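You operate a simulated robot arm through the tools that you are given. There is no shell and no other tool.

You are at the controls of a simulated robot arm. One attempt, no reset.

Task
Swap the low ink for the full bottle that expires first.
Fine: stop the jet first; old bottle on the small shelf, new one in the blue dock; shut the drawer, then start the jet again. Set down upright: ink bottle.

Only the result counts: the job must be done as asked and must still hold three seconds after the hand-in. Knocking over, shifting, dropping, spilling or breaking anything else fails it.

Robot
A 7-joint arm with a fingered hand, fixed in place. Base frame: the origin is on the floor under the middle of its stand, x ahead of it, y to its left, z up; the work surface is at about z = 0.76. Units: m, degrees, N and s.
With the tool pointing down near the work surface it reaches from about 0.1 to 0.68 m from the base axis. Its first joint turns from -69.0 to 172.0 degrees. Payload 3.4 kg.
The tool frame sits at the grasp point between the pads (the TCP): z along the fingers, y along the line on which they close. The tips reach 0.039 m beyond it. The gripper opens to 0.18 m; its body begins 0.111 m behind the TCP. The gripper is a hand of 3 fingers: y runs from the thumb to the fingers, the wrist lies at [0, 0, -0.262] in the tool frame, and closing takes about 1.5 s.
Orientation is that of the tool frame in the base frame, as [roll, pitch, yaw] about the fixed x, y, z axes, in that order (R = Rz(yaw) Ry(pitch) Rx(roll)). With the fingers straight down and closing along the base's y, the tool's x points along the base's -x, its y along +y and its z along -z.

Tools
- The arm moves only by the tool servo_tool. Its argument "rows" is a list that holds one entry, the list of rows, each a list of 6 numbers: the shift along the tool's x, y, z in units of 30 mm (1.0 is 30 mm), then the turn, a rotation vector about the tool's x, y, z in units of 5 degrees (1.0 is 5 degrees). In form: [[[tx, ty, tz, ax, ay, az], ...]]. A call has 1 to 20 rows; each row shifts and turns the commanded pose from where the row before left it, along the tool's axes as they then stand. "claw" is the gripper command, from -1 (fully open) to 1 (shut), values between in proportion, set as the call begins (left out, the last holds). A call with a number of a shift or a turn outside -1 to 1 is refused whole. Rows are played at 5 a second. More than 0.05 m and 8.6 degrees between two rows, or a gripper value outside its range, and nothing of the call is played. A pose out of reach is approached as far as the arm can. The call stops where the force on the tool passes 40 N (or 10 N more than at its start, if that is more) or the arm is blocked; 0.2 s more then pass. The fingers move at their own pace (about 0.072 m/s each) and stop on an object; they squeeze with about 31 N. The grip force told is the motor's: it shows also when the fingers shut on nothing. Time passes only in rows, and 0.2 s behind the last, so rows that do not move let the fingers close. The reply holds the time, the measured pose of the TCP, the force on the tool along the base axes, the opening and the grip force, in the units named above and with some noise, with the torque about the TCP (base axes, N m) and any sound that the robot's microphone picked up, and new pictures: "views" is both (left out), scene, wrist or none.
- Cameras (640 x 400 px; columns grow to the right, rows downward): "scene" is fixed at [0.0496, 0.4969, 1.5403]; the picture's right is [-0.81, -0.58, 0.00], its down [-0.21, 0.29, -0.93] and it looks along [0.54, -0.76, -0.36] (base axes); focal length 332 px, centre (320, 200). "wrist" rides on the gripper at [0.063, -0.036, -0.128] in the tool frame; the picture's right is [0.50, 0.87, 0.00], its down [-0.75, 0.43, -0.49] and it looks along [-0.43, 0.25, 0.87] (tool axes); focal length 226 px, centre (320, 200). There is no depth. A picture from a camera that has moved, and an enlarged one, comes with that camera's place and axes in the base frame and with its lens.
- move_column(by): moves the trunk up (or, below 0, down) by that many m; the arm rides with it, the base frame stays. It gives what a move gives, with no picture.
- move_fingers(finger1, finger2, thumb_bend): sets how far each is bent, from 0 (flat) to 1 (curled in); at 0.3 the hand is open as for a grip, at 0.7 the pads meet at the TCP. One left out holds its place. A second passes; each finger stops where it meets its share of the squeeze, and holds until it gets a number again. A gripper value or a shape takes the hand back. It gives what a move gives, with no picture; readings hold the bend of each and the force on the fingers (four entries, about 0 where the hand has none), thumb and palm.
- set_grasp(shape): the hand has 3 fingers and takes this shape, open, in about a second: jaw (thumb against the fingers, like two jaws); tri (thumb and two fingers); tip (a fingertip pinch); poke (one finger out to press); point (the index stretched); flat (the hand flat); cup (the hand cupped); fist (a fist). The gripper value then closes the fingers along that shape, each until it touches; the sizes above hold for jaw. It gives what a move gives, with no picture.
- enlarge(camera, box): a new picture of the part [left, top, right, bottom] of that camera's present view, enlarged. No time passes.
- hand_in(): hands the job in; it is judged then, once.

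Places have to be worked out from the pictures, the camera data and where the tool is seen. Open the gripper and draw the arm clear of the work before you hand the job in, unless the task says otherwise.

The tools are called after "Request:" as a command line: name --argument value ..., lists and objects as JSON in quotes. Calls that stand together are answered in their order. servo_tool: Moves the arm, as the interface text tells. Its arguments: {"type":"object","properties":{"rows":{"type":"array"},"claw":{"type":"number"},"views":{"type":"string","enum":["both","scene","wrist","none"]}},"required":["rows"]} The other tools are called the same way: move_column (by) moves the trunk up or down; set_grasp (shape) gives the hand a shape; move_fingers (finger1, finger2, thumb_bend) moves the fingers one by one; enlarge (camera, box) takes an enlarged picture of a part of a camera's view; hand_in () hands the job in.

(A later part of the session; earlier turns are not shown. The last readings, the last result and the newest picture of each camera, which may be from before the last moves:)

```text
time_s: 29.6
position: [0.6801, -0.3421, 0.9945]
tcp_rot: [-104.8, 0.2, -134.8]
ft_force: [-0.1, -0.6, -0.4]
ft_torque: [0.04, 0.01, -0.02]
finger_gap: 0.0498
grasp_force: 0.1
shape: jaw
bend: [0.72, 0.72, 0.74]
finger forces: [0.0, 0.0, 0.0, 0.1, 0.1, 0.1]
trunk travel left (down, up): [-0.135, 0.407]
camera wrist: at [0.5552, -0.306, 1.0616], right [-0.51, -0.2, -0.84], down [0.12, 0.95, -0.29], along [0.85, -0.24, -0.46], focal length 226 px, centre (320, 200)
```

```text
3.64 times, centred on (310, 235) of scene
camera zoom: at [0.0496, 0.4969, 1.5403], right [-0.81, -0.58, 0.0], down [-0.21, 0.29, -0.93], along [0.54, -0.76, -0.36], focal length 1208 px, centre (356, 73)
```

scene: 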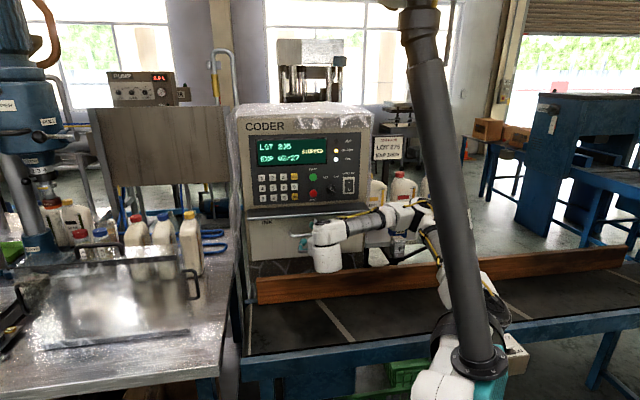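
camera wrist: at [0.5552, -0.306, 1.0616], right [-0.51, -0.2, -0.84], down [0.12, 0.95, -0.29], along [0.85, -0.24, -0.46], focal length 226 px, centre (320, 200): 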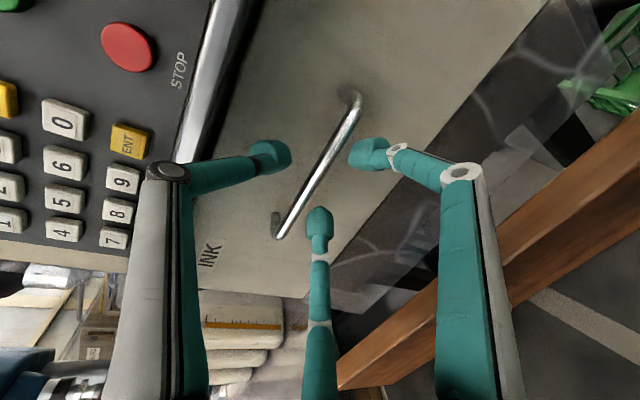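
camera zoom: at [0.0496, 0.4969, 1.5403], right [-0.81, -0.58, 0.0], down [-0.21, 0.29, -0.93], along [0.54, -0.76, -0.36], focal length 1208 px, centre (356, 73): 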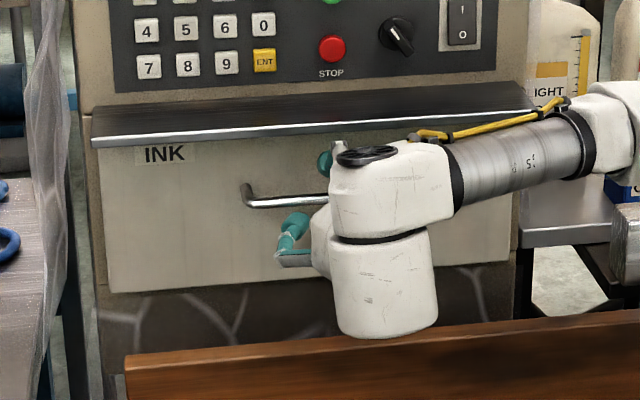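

The bar sits between thumb (above, under the lip) and fingers (below). I'll advance the last 3.5 cm.

Request:
servo_tool --rows '[[[0, 0, 0.4, 0, 0, 0], [0, 0, 0.4, 0, 0, 0], [0, 0, 0.35, 0, 0, 0]]]' --views "wrist"

Request:
enlarge --camera "wrist" --box '[200, 50, 440, 250]'

```text
time_s: 30.4
position: [0.7038, -0.3656, 0.9881]
tcp_rot: [-104.9, 0.2, -134.8]
ft_force: [-3.3, 3.0, 1.1]
ft_torque: [-0.07, -0.13, -0.05]
finger_gap: 0.0499
grasp_force: 0.1
shape: jaw
bend: [0.72, 0.72, 0.75]
finger forces: [0.1, 0.0, 0.0, 0.0, 4.2, 0.1]
trunk travel left (down, up): [-0.135, 0.407]
camera wrist: at [0.5783, -0.3291, 1.0541], right [-0.51, -0.2, -0.84], down [0.11, 0.95, -0.29], along [0.85, -0.24, -0.46], focal length 226 px, centre (320, 200)
```

wrist: 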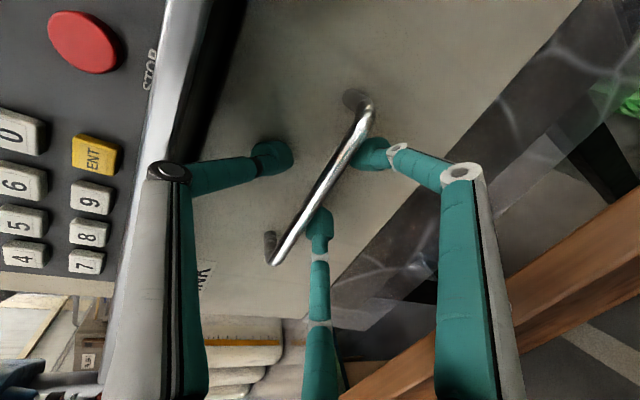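

```text
2.00 times, centred on (320, 150) of wrist
camera zoom: at [0.5783, -0.3291, 1.0541], right [-0.51, -0.2, -0.84], down [0.11, 0.95, -0.29], along [0.85, -0.24, -0.46], focal length 452 px, centre (320, 300)
```

zoom: 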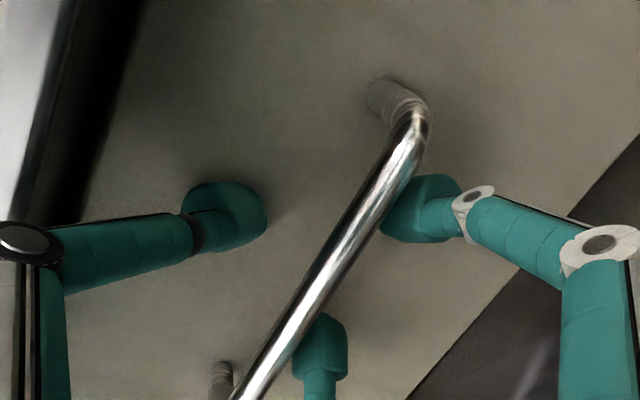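

The thumb tip lightly touches the drawer face and the fingertips are past the bar. I'll back off a few millimetres and close on the bar.

Request:
servo_tool --rows '[[[0, 0, -0.12, 0, 0, 0], [0, 0, 0, 0, 0, 0], [0, 0, 0, 0, 0, 0], [0, 0, 0, 0, 0, 0], [0, 0, 0, 0, 0, 0], [0, 0, 0, 0, 0, 0], [0, 0, 0, 0, 0, 0]]]' --claw 1 --views "wrist"

Request:
enlarge --camera "wrist" --box '[200, 50, 440, 250]'

```text
time_s: 32.0
position: [0.7024, -0.3644, 0.9855]
tcp_rot: [-104.9, 0.1, -134.8]
ft_force: [-1.1, -1.5, -11.1]
ft_torque: [0.15, 0.11, -0.02]
finger_gap: 0.0043
grasp_force: 31.5
shape: jaw
bend: [0.65, 0.65, 0.8]
finger forces: [0.0, 0.0, 0.0, 0.1, 0.0, 0.0]
trunk travel left (down, up): [-0.135, 0.407]
camera wrist: at [0.5768, -0.3282, 1.0528], right [-0.51, -0.2, -0.84], down [0.11, 0.95, -0.29], along [0.85, -0.24, -0.46], focal length 226 px, centre (320, 200)
```

wrist: 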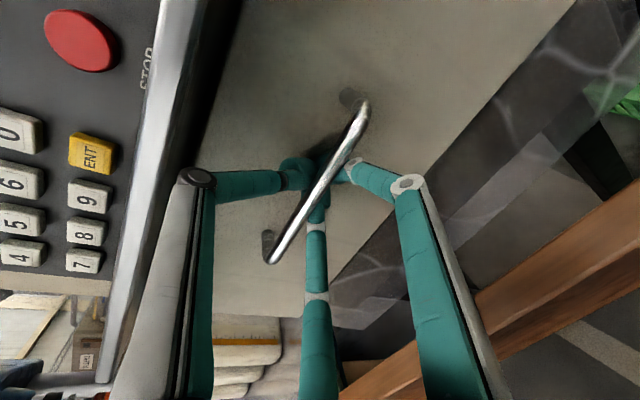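

```text
2.00 times, centred on (320, 150) of wrist
camera zoom: at [0.5768, -0.3282, 1.0528], right [-0.51, -0.2, -0.84], down [0.11, 0.95, -0.29], along [0.85, -0.24, -0.46], focal length 452 px, centre (320, 300)
```

zoom: 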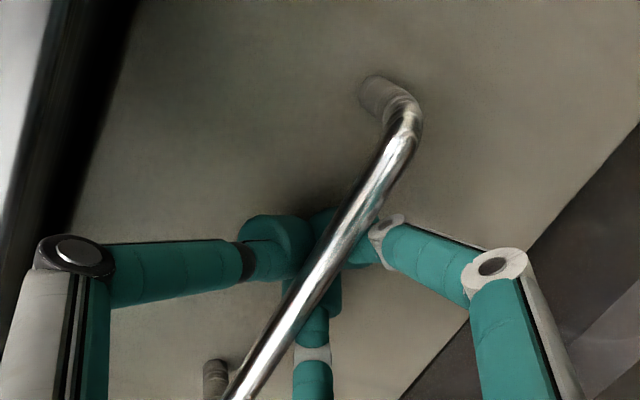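

The fingers closed behind the bar, hooking it. Now I pull straight out along the drawer's normal, in small steps.

Request:
servo_tool --rows '[[[0, 0.085, -0.322, 0, 0, 0], [0, 0.128, -0.483, 0, 0, 0], [0, 0.128, -0.483, 0, 0, 0], [0, 0.128, -0.483, 0, 0, 0]]]' --views "both"

```text
time_s: 33.0
position: [0.6617, -0.3235, 0.9866]
tcp_rot: [-105.0, 0.1, -134.7]
ft_force: [-2.5, -0.7, -12.8]
ft_torque: [0.15, 0.1, 0.01]
finger_gap: 0.0041
grasp_force: 30.9
shape: jaw
bend: [0.65, 0.65, 0.8]
finger forces: [0.1, 0.1, 0.0, 0.0, 0.0, 0.1]
trunk travel left (down, up): [-0.135, 0.407]
camera wrist: at [0.5372, -0.2883, 1.0531], right [-0.51, -0.2, -0.84], down [0.11, 0.95, -0.29], along [0.85, -0.24, -0.46], focal length 226 px, centre (320, 200)
```

scene: 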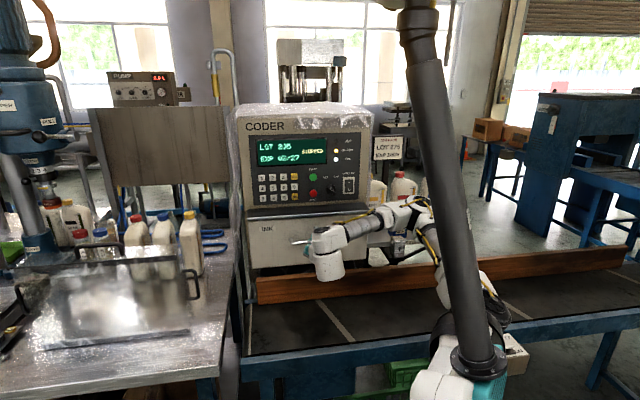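
wrist: 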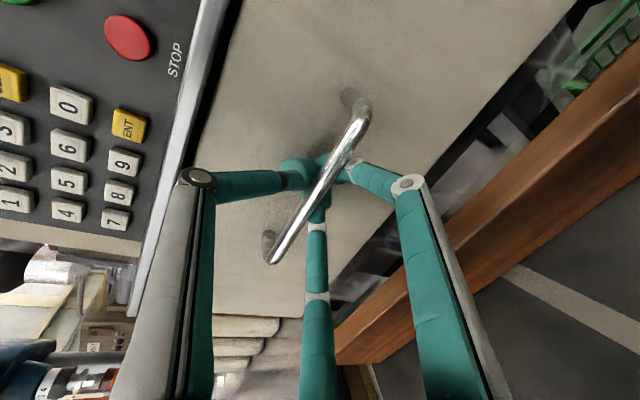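

The drawer is sliding out with the hand. I'll keep pulling.

Request:
servo_tool --rows '[[[0, 0.17, -0.644, 0, 0, 0], [0, 0.17, -0.644, 0, 0, 0], [0, 0.17, -0.644, 0, 0, 0], [0, 0.17, -0.644, 0, 0, 0]]]' --views "both"

```text
time_s: 34.0
position: [0.6052, -0.2664, 0.9842]
tcp_rot: [-104.9, 0.2, -134.8]
ft_force: [-1.8, -0.1, -9.5]
ft_torque: [0.14, 0.1, -0.03]
finger_gap: 0.0042
grasp_force: 31.2
shape: jaw
bend: [0.65, 0.65, 0.8]
finger forces: [0.0, 0.1, 0.0, 0.0, 0.0, 0.1]
trunk travel left (down, up): [-0.135, 0.407]
camera wrist: at [0.4795, -0.2309, 1.0527], right [-0.51, -0.2, -0.84], down [0.11, 0.95, -0.29], along [0.85, -0.25, -0.46], focal length 226 px, centre (320, 200)
```

scene: 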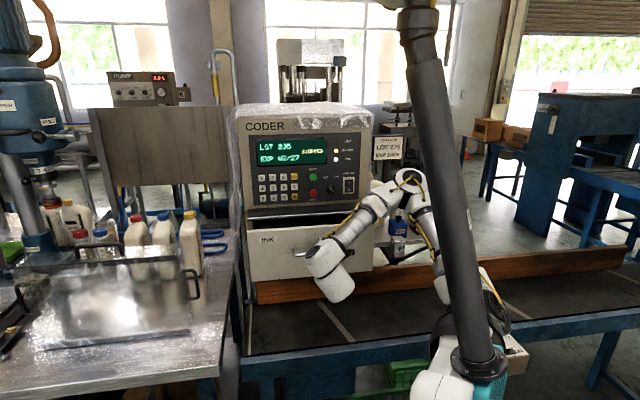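
wrist: 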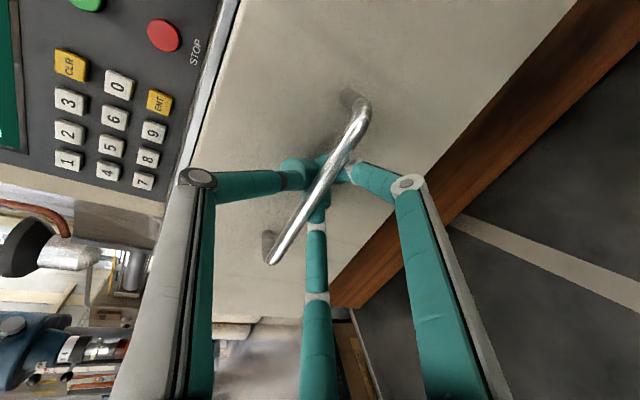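

Drawer is about 14 cm out and opening smoothly. Continuing.

Request:
servo_tool --rows '[[[0, 0.17, -0.644, 0, 0, 0], [0, 0.17, -0.644, 0, 0, 0], [0, 0.17, -0.644, 0, 0, 0], [0, 0.17, -0.644, 0, 0, 0]]]' --views "scene"

Request:
enlarge --camera "scene" --box '[230, 160, 400, 310]'

```text
time_s: 35.0
position: [0.5491, -0.2112, 0.9867]
tcp_rot: [-104.9, 0.1, -134.7]
ft_force: [-0.7, 0.2, -13.2]
ft_torque: [0.16, 0.12, 0.01]
finger_gap: 0.0044
grasp_force: 31.0
shape: jaw
bend: [0.65, 0.65, 0.8]
finger forces: [0.1, 0.0, 0.0, 0.0, 0.0, 0.1]
trunk travel left (down, up): [-0.135, 0.407]
```

scene: 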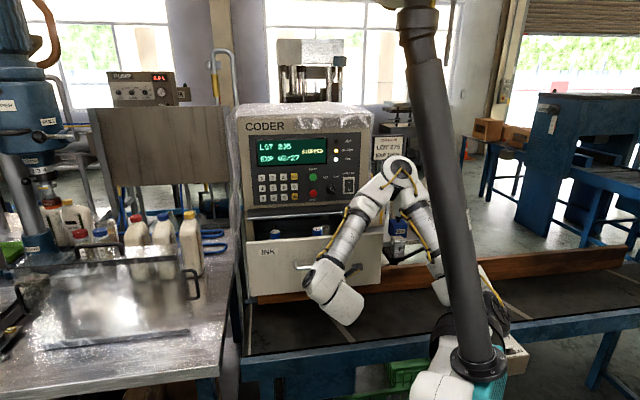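

```text
2.67 times, centred on (315, 235) of scene
camera zoom: at [0.0496, 0.4969, 1.5403], right [-0.81, -0.58, 0.0], down [-0.21, 0.29, -0.93], along [0.54, -0.76, -0.36], focal length 886 px, centre (333, 107)
```

zoom: 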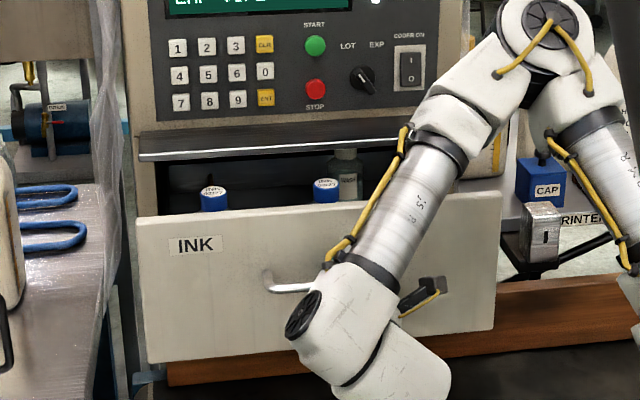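

Blue-capped ink bottles are appearing inside the drawer. I'll pull further until it stops or reach ends.

Request:
servo_tool --rows '[[[0, 0.17, -0.644, 0, 0, 0], [0, 0.17, -0.644, 0, 0, 0], [0, 0.17, -0.644, 0, 0, 0]]]' --views "scene"

Request:
enlarge --camera "scene" --box '[230, 160, 400, 310]'

```text
time_s: 35.8
position: [0.506, -0.1694, 0.987]
tcp_rot: [-105.0, 0.0, -134.7]
ft_force: [-1.2, 1.0, -14.7]
ft_torque: [0.14, 0.14, 0.01]
finger_gap: 0.0041
grasp_force: 31.0
shape: jaw
bend: [0.65, 0.65, 0.8]
finger forces: [0.1, 0.0, 0.0, 0.0, 0.1, 0.0]
trunk travel left (down, up): [-0.135, 0.407]
```

scene: 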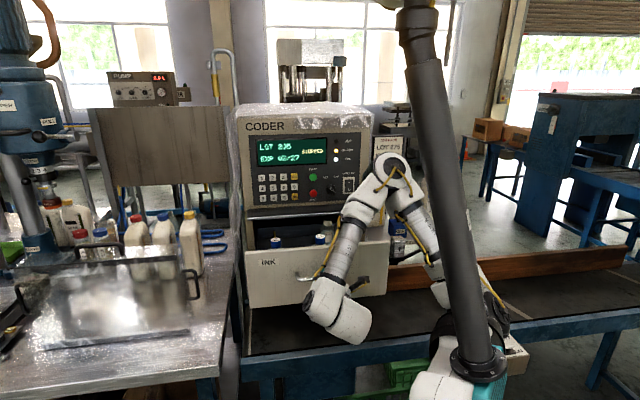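

```text
2.67 times, centred on (315, 235) of scene
camera zoom: at [0.0496, 0.4969, 1.5403], right [-0.81, -0.58, 0.0], down [-0.21, 0.29, -0.93], along [0.54, -0.76, -0.36], focal length 886 px, centre (333, 107)
```

zoom: 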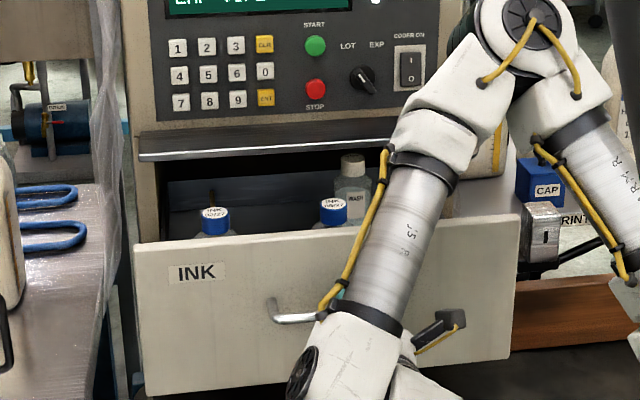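

About 28 cm out. I'll pull another few centimetres, gently, watching for the end stop.

Request:
servo_tool --rows '[[[0, 0.128, -0.483, 0, 0, 0], [0, 0.128, -0.483, 0, 0, 0], [0, 0.128, -0.483, 0, 0, 0]]]' --views "both"

Request:
enlarge --camera "scene" --box '[230, 180, 400, 310]'

```text
time_s: 36.6
position: [0.4754, -0.1394, 0.9862]
tcp_rot: [-105.1, 0.1, -134.9]
ft_force: [1.1, -1.7, -12.9]
ft_torque: [0.09, 0.1, -0.02]
finger_gap: 0.0042
grasp_force: 31.0
shape: jaw
bend: [0.65, 0.65, 0.8]
finger forces: [0.0, 0.0, 0.0, 0.0, 0.1, 0.1]
trunk travel left (down, up): [-0.135, 0.407]
camera wrist: at [0.3505, -0.1024, 1.0534], right [-0.51, -0.19, -0.84], down [0.12, 0.95, -0.29], along [0.85, -0.25, -0.46], focal length 226 px, centre (320, 200)
```

scene: 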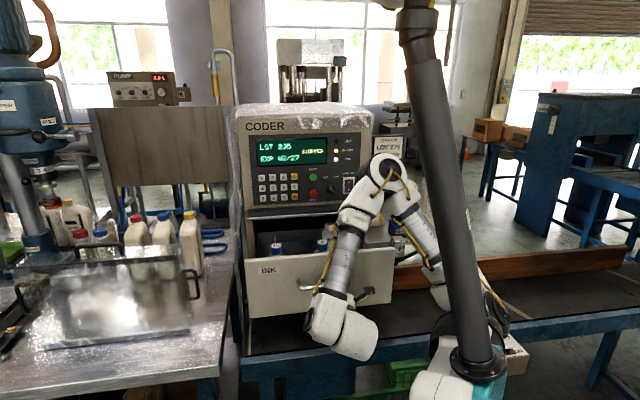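
wrist: 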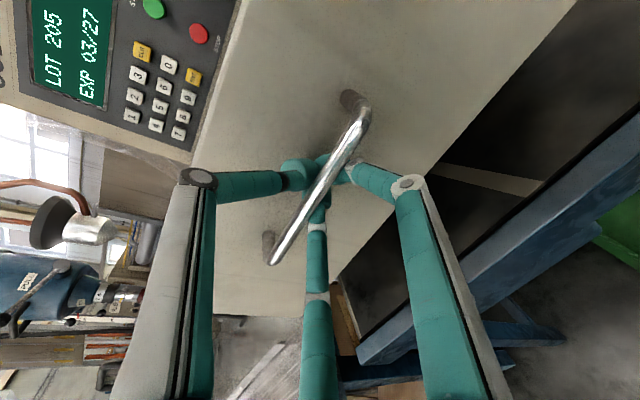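

```text
3.08 times, centred on (315, 245) of scene
camera zoom: at [0.0496, 0.4969, 1.5403], right [-0.81, -0.58, 0.0], down [-0.21, 0.29, -0.93], along [0.54, -0.76, -0.36], focal length 1022 px, centre (335, 62)
```

zoom: 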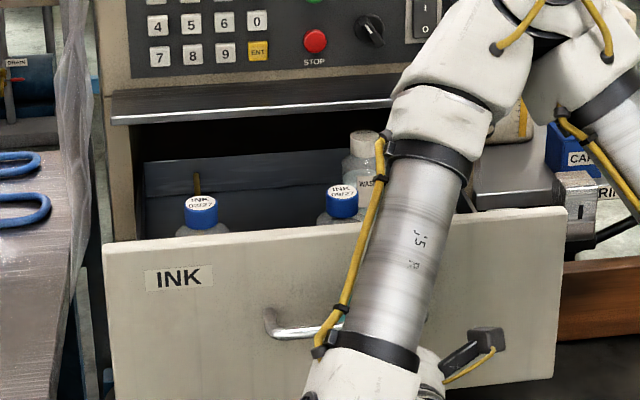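

The drawer is out about 32 cm and I can see its contents: two blue-capped bottles with dates and a WASH bottle. I'll open the fingers moderately and back off the handle.

Request:
servo_tool --rows '[[[0, 0, 0, 0, 0, 0], [0, 0, 0, 0, 0, 0], [0, 0, 0, 0, 0, 0], [0, 0, 0, 0, 0, 0], [0, 0, 0, 0, 0, 0]]]' --claw 0.4 --views "wrist"

```text
time_s: 37.8
position: [0.4756, -0.139, 0.9877]
tcp_rot: [-105.0, 0.2, -134.8]
ft_force: [0.4, -0.8, -0.7]
ft_torque: [0.03, 0.01, 0.01]
finger_gap: 0.0537
grasp_force: 0.0
shape: jaw
bend: [0.72, 0.72, 0.74]
finger forces: [0.0, 0.0, 0.0, 0.1, 0.0, 0.1]
trunk travel left (down, up): [-0.135, 0.407]
camera wrist: at [0.3496, -0.1021, 1.0541], right [-0.51, -0.2, -0.84], down [0.12, 0.95, -0.29], along [0.85, -0.24, -0.46], focal length 226 px, centre (320, 200)
```

wrist: 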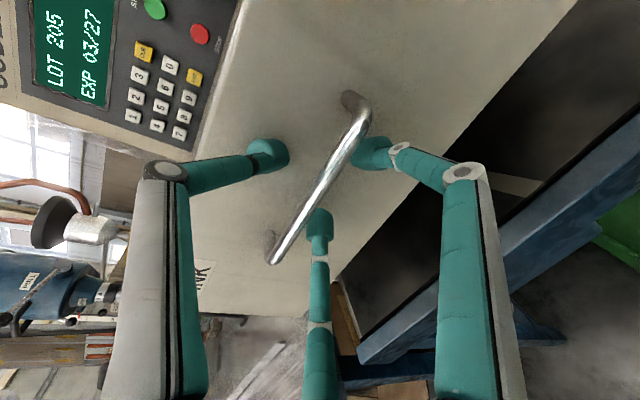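

Fingers are open around the bar with no force. Backing off about 6 cm horizontally.

Request:
servo_tool --rows '[[[0, 0.17, -0.644, 0, 0, 0], [0, 0.17, -0.644, 0, 0, 0], [0, 0.17, -0.644, 0, 0, 0]]]' --views "wrist"

```text
time_s: 38.6
position: [0.4324, -0.0953, 0.9888]
tcp_rot: [-105.0, 0.2, -134.8]
ft_force: [-0.1, 0.5, -0.6]
ft_torque: [-0.01, 0.0, -0.01]
finger_gap: 0.0536
grasp_force: 0.1
shape: jaw
bend: [0.72, 0.72, 0.74]
finger forces: [0.0, 0.1, 0.1, 0.1, 0.1, 0.1]
trunk travel left (down, up): [-0.135, 0.407]
camera wrist: at [0.3056, -0.0592, 1.0555], right [-0.51, -0.2, -0.84], down [0.12, 0.95, -0.29], along [0.85, -0.25, -0.46], focal length 226 px, centre (320, 200)
```

wrist: 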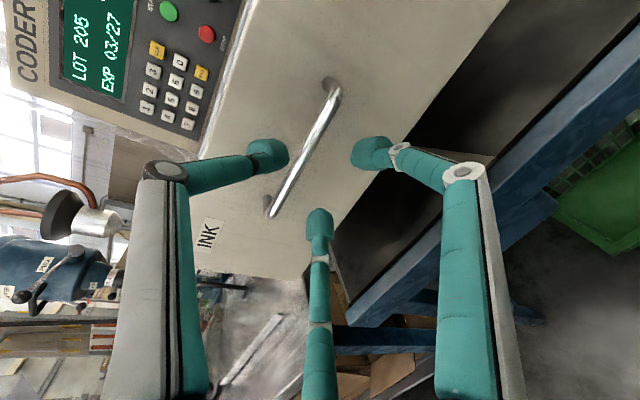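

The bar is clear. I'll raise the trunk, tilt the hand to 45° down and move it over the open drawer to read the bottles with the wrist camera.

Request:
move_column --by 0.2

Request:
servo_tool --rows '[[[0, 0, 0, -1, 0, 0], [0, 0, 0, -1, 0, 0], [0, 0, 0, -1, 0, 0], [0, 0, 0, -1, 0, 0], [0, 0, 0, -1, 0, 0], [0, 0, 0, -1, 0, 0]]]' --views "both"

```text
time_s: 40.8
position: [0.4317, -0.0964, 1.1875]
tcp_rot: [-104.9, 0.1, -134.8]
ft_force: [-0.2, 0.1, 0.7]
ft_torque: [0.0, -0.01, 0.05]
finger_gap: 0.0536
grasp_force: 0.0
shape: jaw
bend: [0.72, 0.72, 0.74]
finger forces: [0.0, 0.1, 0.0, 0.0, 0.0, 0.1]
trunk travel left (down, up): [-0.335, 0.207]
```

```text
time_s: 42.2
position: [0.4318, -0.0967, 1.1878]
tcp_rot: [-135.1, 0.2, -134.8]
ft_force: [0.3, 0.5, 0.2]
ft_torque: [0.02, 0.01, 0.0]
finger_gap: 0.0535
grasp_force: 0.1
shape: jaw
bend: [0.72, 0.72, 0.74]
finger forces: [0.0, 0.0, 0.0, 0.0, 0.0, 0.1]
trunk travel left (down, up): [-0.335, 0.207]
camera wrist: at [0.3414, -0.0956, 1.303], right [-0.79, 0.08, -0.61], down [0.07, 1.0, 0.04], along [0.62, -0.01, -0.79], focal length 226 px, centre (320, 200)
```

scene: 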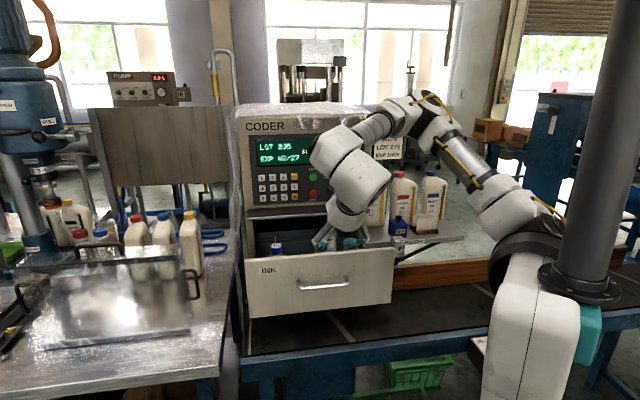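
wrist: 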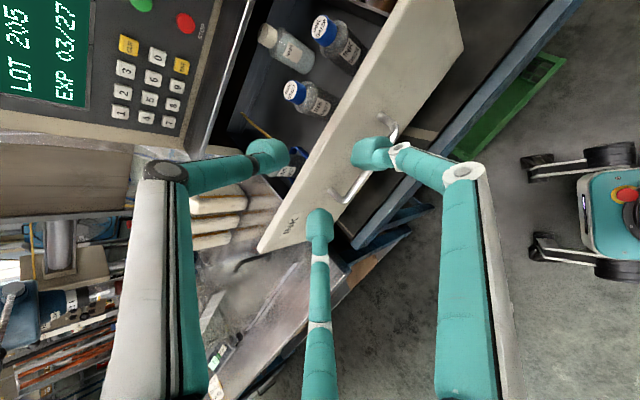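

Several bottles are now visible. Zooming on them before moving further.

Request:
enlarge --camera "wrist" --box '[230, 0, 400, 130]'

Request:
enlarge --camera "scene" --box '[240, 190, 400, 310]'

```text
3.08 times, centred on (315, 65) of wrist
camera zoom: at [0.3414, -0.0956, 1.303], right [-0.79, 0.08, -0.61], down [0.07, 1.0, 0.04], along [0.62, -0.01, -0.79], focal length 696 px, centre (335, 615)
```

zoom: 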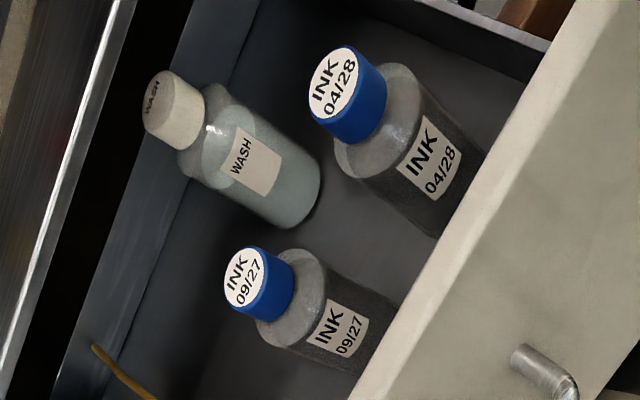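

```text
3.33 times, centred on (320, 250) of scene
camera zoom: at [0.0496, 0.4969, 1.5403], right [-0.81, -0.58, 0.0], down [-0.21, 0.29, -0.93], along [0.54, -0.76, -0.36], focal length 1107 px, centre (320, 33)
```

zoom: 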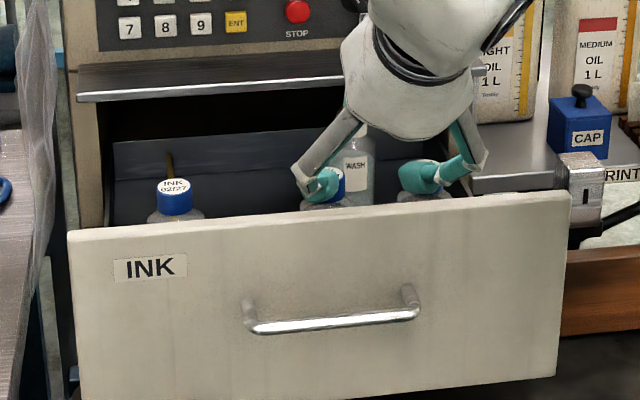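

Three ink bottles: 02/27 at the left (likely in the dock with a tube), 09/27 and 04/28, plus a WASH bottle. I'll move the camera to view the whole drawer and judge ink levels and the dock.

Request:
servo_tool --rows '[[[0.71, -0.65, 0.54, 0, 0, 0], [0.71, -0.65, 0.54, 0, 0, 0], [0.71, -0.65, 0.54, 0, 0, 0], [0.71, -0.65, 0.54, 0, 0, 0], [0.71, -0.65, 0.54, 0, 0, 0]]]' --views "both"

Request:
enlarge --camera "wrist" --box '[180, 60, 460, 300]'

```text
time_s: 43.4
position: [0.4462, -0.2611, 1.1994]
tcp_rot: [-134.9, 0.2, -134.8]
ft_force: [0.3, 0.5, 0.0]
ft_torque: [0.04, 0.02, 0.01]
finger_gap: 0.0536
grasp_force: 0.1
shape: jaw
bend: [0.72, 0.72, 0.74]
finger forces: [0.1, 0.0, 0.1, 0.0, 0.0, 0.0]
trunk travel left (down, up): [-0.335, 0.207]
camera wrist: at [0.3545, -0.2603, 1.3143], right [-0.78, 0.08, -0.61], down [0.07, 1.0, 0.04], along [0.62, -0.01, -0.79], focal length 226 px, centre (320, 200)
```

scene: 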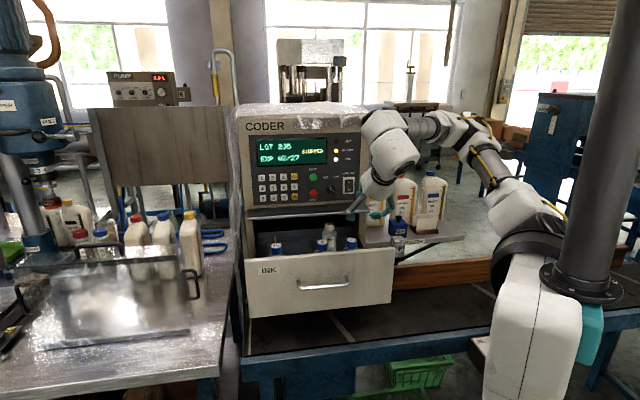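
wrist: 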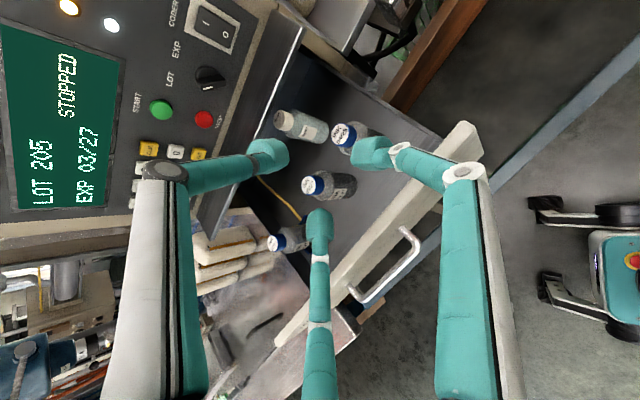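

```text
1.67 times, centred on (320, 180) of wrist
camera zoom: at [0.3545, -0.2603, 1.3143], right [-0.78, 0.08, -0.61], down [0.07, 1.0, 0.04], along [0.62, -0.01, -0.79], focal length 377 px, centre (320, 233)
```

zoom: 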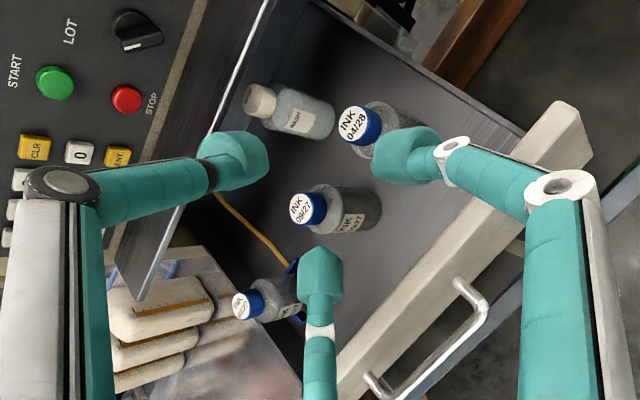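

The left bottle sits in a blue dock with a yellow tube. I'll zoom closely on each bottle for its level.

Request:
enlarge --camera "wrist" --box '[260, 100, 380, 200]'

Request:
enlarge --camera "wrist" --box '[250, 190, 350, 290]'

Request:
enlarge --camera "scene" --box '[240, 210, 400, 310]'

```text
4.00 times, centred on (320, 150) of wrist
camera zoom: at [0.3545, -0.2603, 1.3143], right [-0.78, 0.08, -0.61], down [0.07, 1.0, 0.04], along [0.62, -0.01, -0.79], focal length 904 px, centre (320, 400)
```

zoom: 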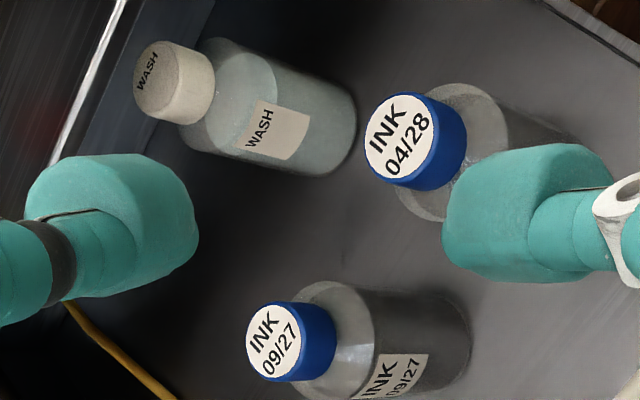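

```text
4.00 times, centred on (300, 240) of wrist
camera zoom: at [0.3545, -0.2603, 1.3143], right [-0.78, 0.08, -0.61], down [0.07, 1.0, 0.04], along [0.62, -0.01, -0.79], focal length 904 px, centre (400, 40)
```

zoom: 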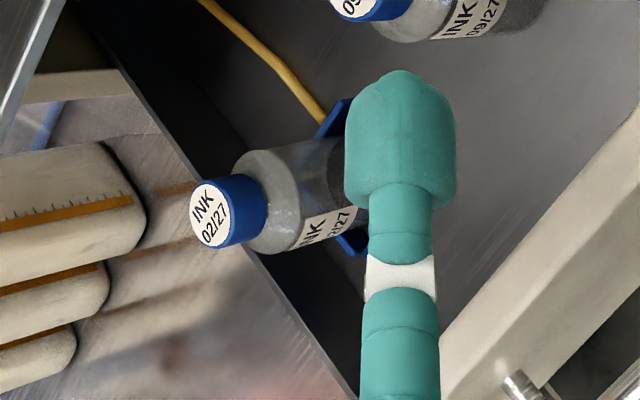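

```text
4.00 times, centred on (320, 260) of scene
camera zoom: at [0.0496, 0.4969, 1.5403], right [-0.81, -0.58, 0.0], down [-0.21, 0.29, -0.93], along [0.54, -0.76, -0.36], focal length 1328 px, centre (320, -40)
```

zoom: 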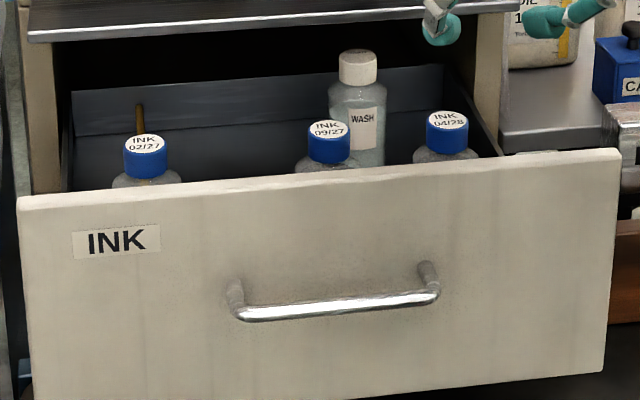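

The dock bottle (02/27) shows its ink line far down, while 09/27 and 04/28 look dark right up to the shoulder. Now I'll move the camera to the right to inspect the small shelf next to the coder for free space.

Request:
servo_tool --rows '[[[0.745, -0.72, 0.33, 0, 0, 0], [0.745, -0.72, 0.33, 0, 0, 0], [0.745, -0.72, 0.33, 0, 0, 0], [0.745, -0.72, 0.33, 0, 0, 0], [0.745, -0.72, 0.33, 0, 0, 0], [0.745, -0.72, 0.33, 0, 0, 0]]]' --views "both"

```text
time_s: 44.8
position: [0.4459, -0.4512, 1.2498]
tcp_rot: [-135.0, 0.2, -134.8]
ft_force: [-0.6, -0.4, 0.1]
ft_torque: [0.0, 0.0, 0.02]
finger_gap: 0.0535
grasp_force: 0.1
shape: jaw
bend: [0.72, 0.72, 0.74]
finger forces: [0.1, 0.0, 0.1, 0.0, 0.1, 0.0]
trunk travel left (down, up): [-0.335, 0.207]
camera wrist: at [0.3545, -0.4509, 1.3649], right [-0.78, 0.08, -0.61], down [0.07, 1.0, 0.04], along [0.62, -0.01, -0.79], focal length 226 px, centre (320, 200)
```

scene: 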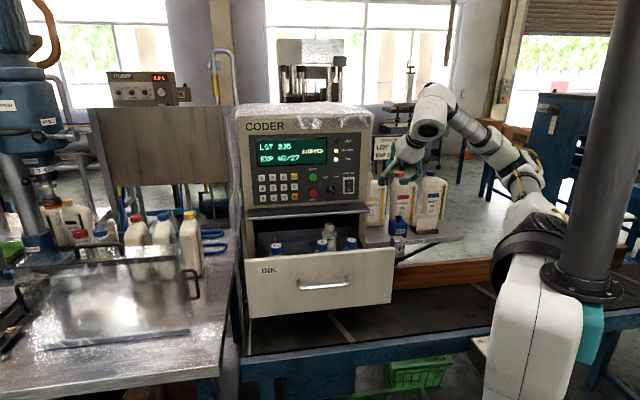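
wrist: 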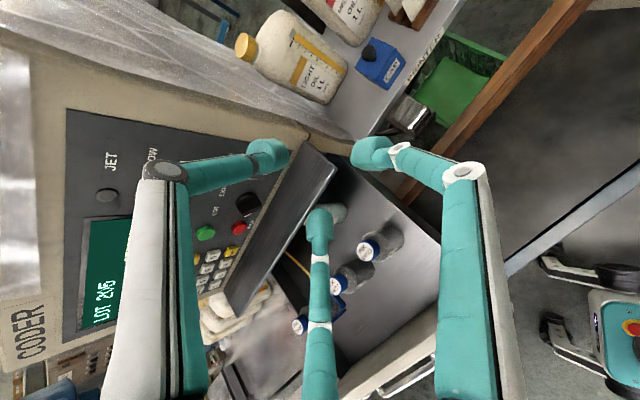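

The shelf is visible at the top of the view. Zooming in on it for space and layout.

Request:
enlarge --camera "wrist" --box '[230, 0, 480, 160]'

Request:
enlarge --camera "scene" --box '[350, 150, 480, 280]'

```text
2.50 times, centred on (355, 80) of wrist
camera zoom: at [0.3545, -0.4509, 1.3649], right [-0.78, 0.08, -0.61], down [0.07, 1.0, 0.04], along [0.62, -0.01, -0.79], focal length 565 px, centre (232, 500)
```

zoom: 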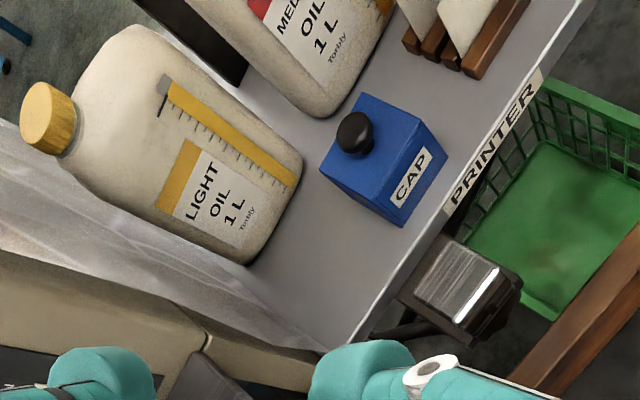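

```text
3.08 times, centred on (415, 215) of scene
camera zoom: at [0.0496, 0.4969, 1.5403], right [-0.81, -0.58, 0.0], down [-0.21, 0.29, -0.93], along [0.54, -0.76, -0.36], focal length 1022 px, centre (28, 154)
```

zoom: 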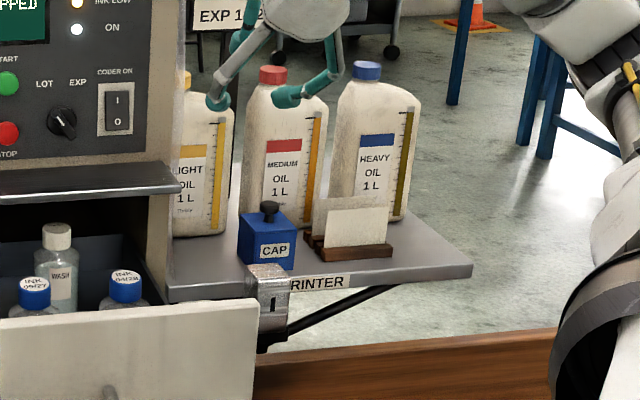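

The shelf top is near z 0.908. There is a free patch between the machine side, the LIGHT OIL bottle and the CAP box, around (0.56, -0.63). It's far (about 0.85 m), so I'll test reach there with the empty tilted hand, kept high above the shelf.

Request:
servo_tool --rows '[[[0.86, -0.9, 0, 0, 0, 0], [0.86, -0.9, 0, 0, 0, 0], [0, 0, 0.9, 0, 0, 0], [0, 0, 0.9, 0, 0, 0], [0, 0, 0.9, 0, 0, 0], [0, 0, 0.9, 0, 0, 0], [0, 0, 0.9, 0, 0, 0], [0, 0, 0.7, 0, 0, 0]]]' --views "both"

```text
time_s: 46.6
position: [0.5159, -0.5926, 1.1764]
tcp_rot: [-134.9, 0.2, -134.9]
ft_force: [1.0, -0.6, -0.9]
ft_torque: [-0.01, 0.0, 0.0]
finger_gap: 0.0538
grasp_force: 0.1
shape: jaw
bend: [0.72, 0.72, 0.74]
finger forces: [0.1, 0.0, 0.0, 0.1, 0.0, 0.0]
trunk travel left (down, up): [-0.335, 0.207]
camera wrist: at [0.4245, -0.5916, 1.291], right [-0.78, 0.08, -0.61], down [0.07, 1.0, 0.04], along [0.62, -0.01, -0.79], focal length 226 px, centre (320, 200)
```

scene: 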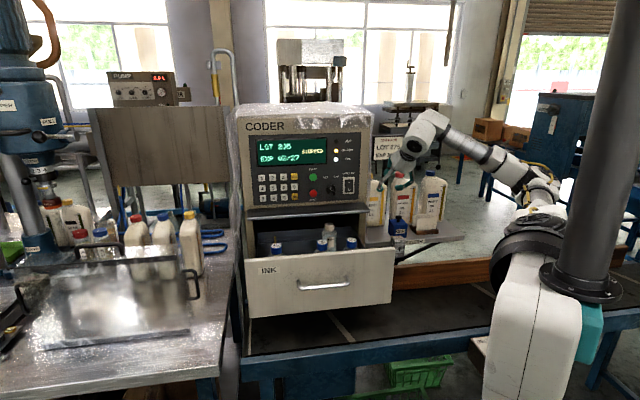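
wrist: 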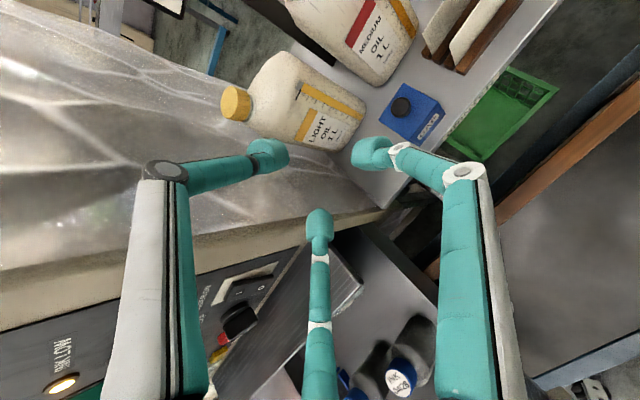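

Reached radius 0.79 at 45° tilt without trouble. Now I'll test with a steeper hand (60° below horizontal, then more).

Request:
servo_tool --rows '[[[0, 0, 0, -1, 0, 0], [0, 0, 0, -1, 0, 0], [0, 0, 0, -1, 0, 0]]]' --views "none"

Request:
servo_tool --rows '[[[0, 0, 0, -1, 0, 0], [0, 0, 0, -1, 0, 0], [0, 0, 0, -1, 0, 0]]]' --views "none"

Request:
servo_tool --rows '[[[0, 0, 0, -1, 0, 0], [0, 0, 0, -1, 0, 0], [0, 0, 0, -1, 0, 0]]]' --views "both"

```text
time_s: 47.4
position: [0.5153, -0.5912, 1.1759]
tcp_rot: [-150.0, 0.0, -134.8]
ft_force: [0.6, -0.3, 0.8]
ft_torque: [-0.02, 0.02, -0.02]
finger_gap: 0.0537
grasp_force: 0.0
shape: jaw
bend: [0.72, 0.72, 0.74]
finger forces: [0.1, 0.1, 0.0, 0.1, 0.1, 0.0]
trunk travel left (down, up): [-0.335, 0.207]
```

```text
time_s: 48.2
position: [0.5159, -0.5911, 1.178]
tcp_rot: [-165.1, 0.2, -134.8]
ft_force: [-0.5, -0.2, 0.0]
ft_torque: [0.01, 0.01, 0.0]
finger_gap: 0.0536
grasp_force: 0.1
shape: jaw
bend: [0.72, 0.72, 0.74]
finger forces: [0.0, 0.0, 0.0, 0.0, 0.0, 0.1]
trunk travel left (down, up): [-0.335, 0.207]
```

```text
time_s: 49.0
position: [0.5167, -0.591, 1.1771]
tcp_rot: [180.0, 0.3, -134.9]
ft_force: [0.5, 0.2, -0.9]
ft_torque: [0.01, 0.03, 0.01]
finger_gap: 0.0536
grasp_force: 0.1
shape: jaw
bend: [0.72, 0.72, 0.74]
finger forces: [0.1, 0.1, 0.1, 0.1, 0.0, 0.0]
trunk travel left (down, up): [-0.335, 0.207]
camera wrist: at [0.4968, -0.6616, 1.3039], right [-0.97, 0.26, 0.0], down [0.22, 0.84, 0.49], along [0.13, 0.48, -0.87], focal length 226 px, centre (320, 200)
```

scene: 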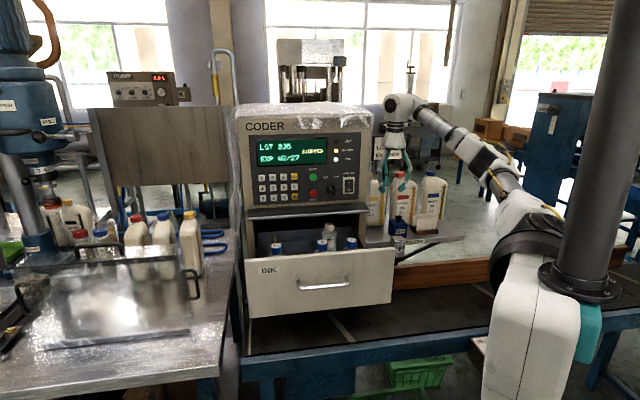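
wrist: 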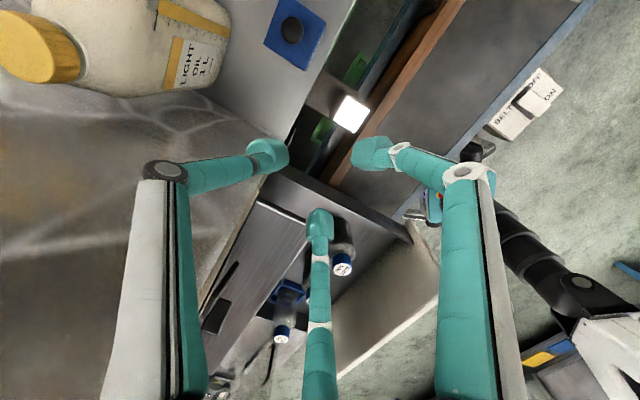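

Even vertical, the tool reaches radius 0.785 here. Testing a further 5.5 cm outward over the shelf spot, still high.

Request:
servo_tool --rows '[[[0, -0.6, 0, 0, 0, 0], [0, -0.6, 0, 0, 0, 0], [0, -0.6, 0, 0, 0, 0]]]' --views "both"

Request:
enlarge --camera "scene" --box '[350, 80, 480, 260]'

```text
time_s: 49.8
position: [0.5546, -0.6291, 1.1754]
tcp_rot: [179.9, 0.1, -134.8]
ft_force: [-0.1, -0.3, 0.1]
ft_torque: [0.02, 0.02, -0.01]
finger_gap: 0.0538
grasp_force: 0.0
shape: jaw
bend: [0.72, 0.72, 0.74]
finger forces: [0.0, 0.1, 0.0, 0.0, 0.0, 0.0]
trunk travel left (down, up): [-0.335, 0.207]
camera wrist: at [0.5359, -0.6994, 1.3035], right [-0.97, 0.26, 0.0], down [0.22, 0.84, 0.49], along [0.13, 0.48, -0.87], focal length 226 px, centre (320, 200)
```

scene: 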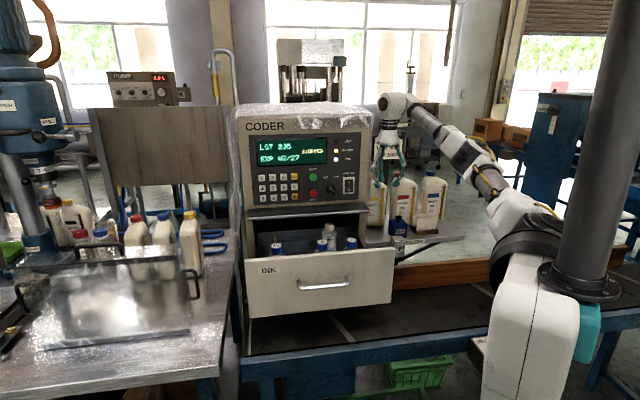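
wrist: 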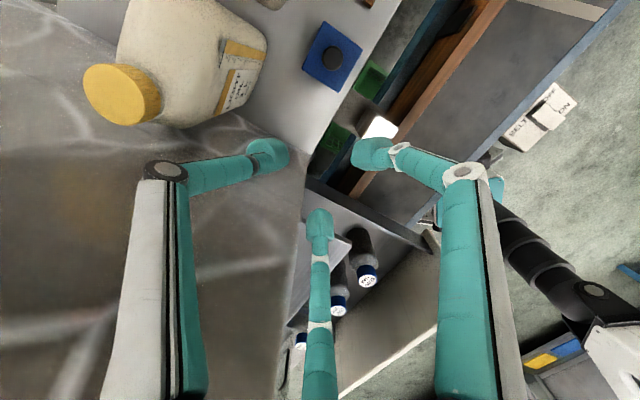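

```text
2.22 times, centred on (415, 170) of scene
camera zoom: at [0.0496, 0.4969, 1.5403], right [-0.81, -0.58, 0.0], down [-0.21, 0.29, -0.93], along [0.54, -0.76, -0.36], focal length 738 px, centre (109, 267)
```

zoom: 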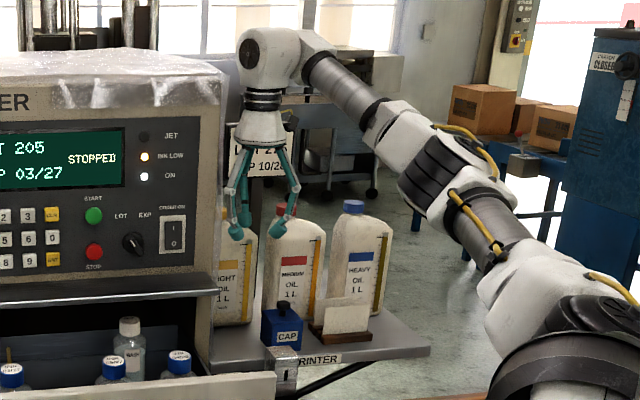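

A vertical tool reaches the shelf spot (radius 0.84), so I can handle the bottles straight from above. Now I'll back out and move over the drawer's left side to inspect the dock closely.

Request:
servo_tool --rows '[[[0, 0.9, -0.25, 0, 0, 0], [0, 0.9, -0.25, 0, 0, 0], [0, 0.9, -0.25, 0, 0, 0], [0, 0.9, -0.25, 0, 0, 0], [0, 0.9, -0.25, 0, 0, 0], [0, 0.9, -0.25, 0, 0, 0], [0, 0.5, 0, 0, 0, 0], [-0.91, 0, 0, 0, 0, 0], [-0.91, 0, 0, 0, 0, 0], [-0.91, 0, 0, 0, 0, 0], [-0.91, 0, 0, 0, 0, 0], [-0.91, 0, 0, 0, 0, 0], [-0.91, 0, 0, 0, 0, 0], [-0.91, 0, 0, 0, 0, 0], [-0.91, 0, 0, 0, 0, 0], [-0.91, 0, 0, 0, 0, 0], [-0.91, 0, 0, 0, 0, 0]]]' --views "both"

Request:
enlarge --camera "wrist" --box '[200, 100, 460, 300]'

```text
time_s: 53.4
position: [0.6216, -0.3096, 1.2218]
tcp_rot: [-179.9, 0.1, -134.8]
ft_force: [0.1, -0.7, 0.0]
ft_torque: [0.0, 0.01, -0.03]
finger_gap: 0.0535
grasp_force: 0.1
shape: jaw
bend: [0.72, 0.72, 0.74]
finger forces: [0.0, 0.0, 0.0, 0.0, 0.0, 0.0]
trunk travel left (down, up): [-0.335, 0.207]
camera wrist: at [0.6024, -0.379, 1.3486], right [-0.97, 0.26, 0.0], down [0.22, 0.84, 0.49], along [0.13, 0.48, -0.87], focal length 226 px, centre (320, 200)
```

scene: 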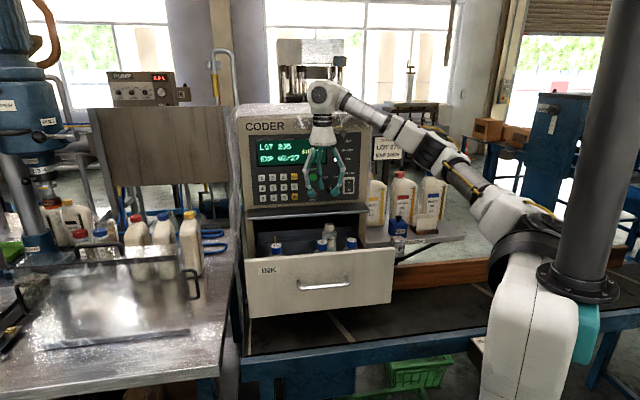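
wrist: 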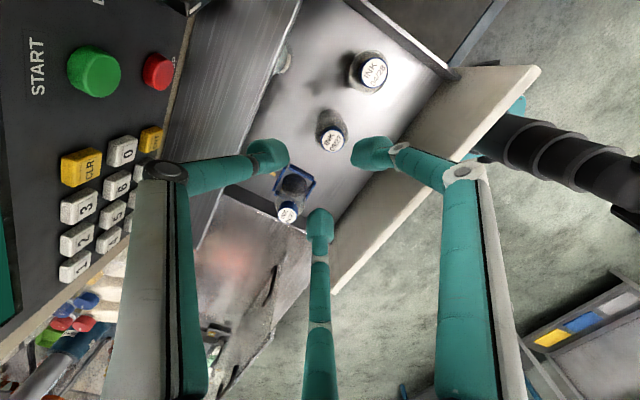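

```text
2.00 times, centred on (330, 200) of wrist
camera zoom: at [0.6024, -0.379, 1.3486], right [-0.97, 0.26, 0.0], down [0.22, 0.84, 0.49], along [0.13, 0.48, -0.87], focal length 452 px, centre (300, 200)
```

zoom: 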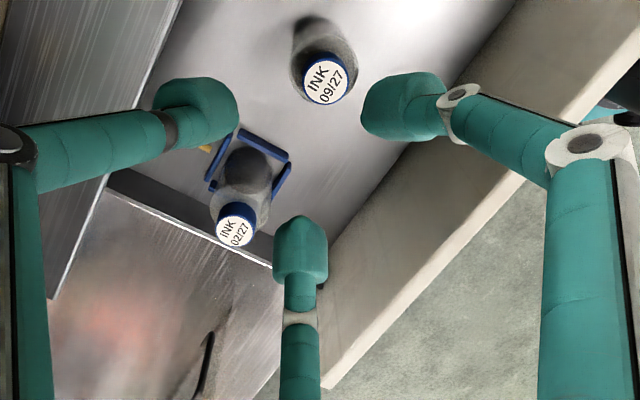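

The dock is a blue square frame around the base of the 02/27 bottle. Zooming tightly on it and on 09/27.

Request:
enlarge --camera "wrist" --box '[260, 140, 340, 240]'

Request:
enlarge --camera "wrist" --box '[280, 30, 420, 160]'

```text
4.00 times, centred on (300, 190) of wrist
camera zoom: at [0.6024, -0.379, 1.3486], right [-0.97, 0.26, 0.0], down [0.22, 0.84, 0.49], along [0.13, 0.48, -0.87], focal length 904 px, centre (400, 240)
```

zoom: 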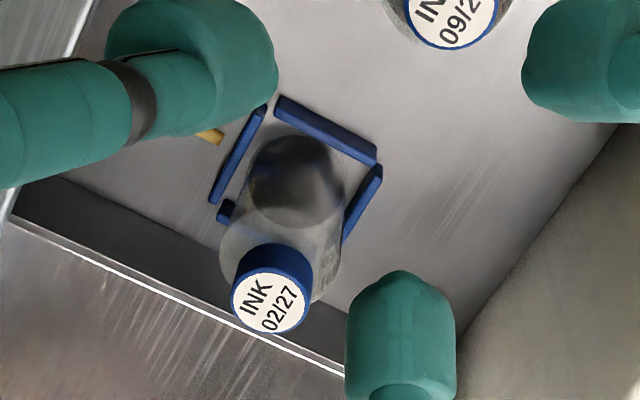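

```text
3.08 times, centred on (350, 95) of wrist
camera zoom: at [0.6024, -0.379, 1.3486], right [-0.97, 0.26, 0.0], down [0.22, 0.84, 0.49], along [0.13, 0.48, -0.87], focal length 696 px, centre (228, 523)
```

zoom: 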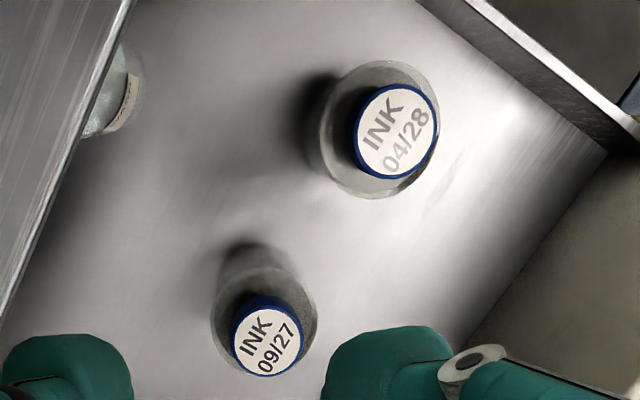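

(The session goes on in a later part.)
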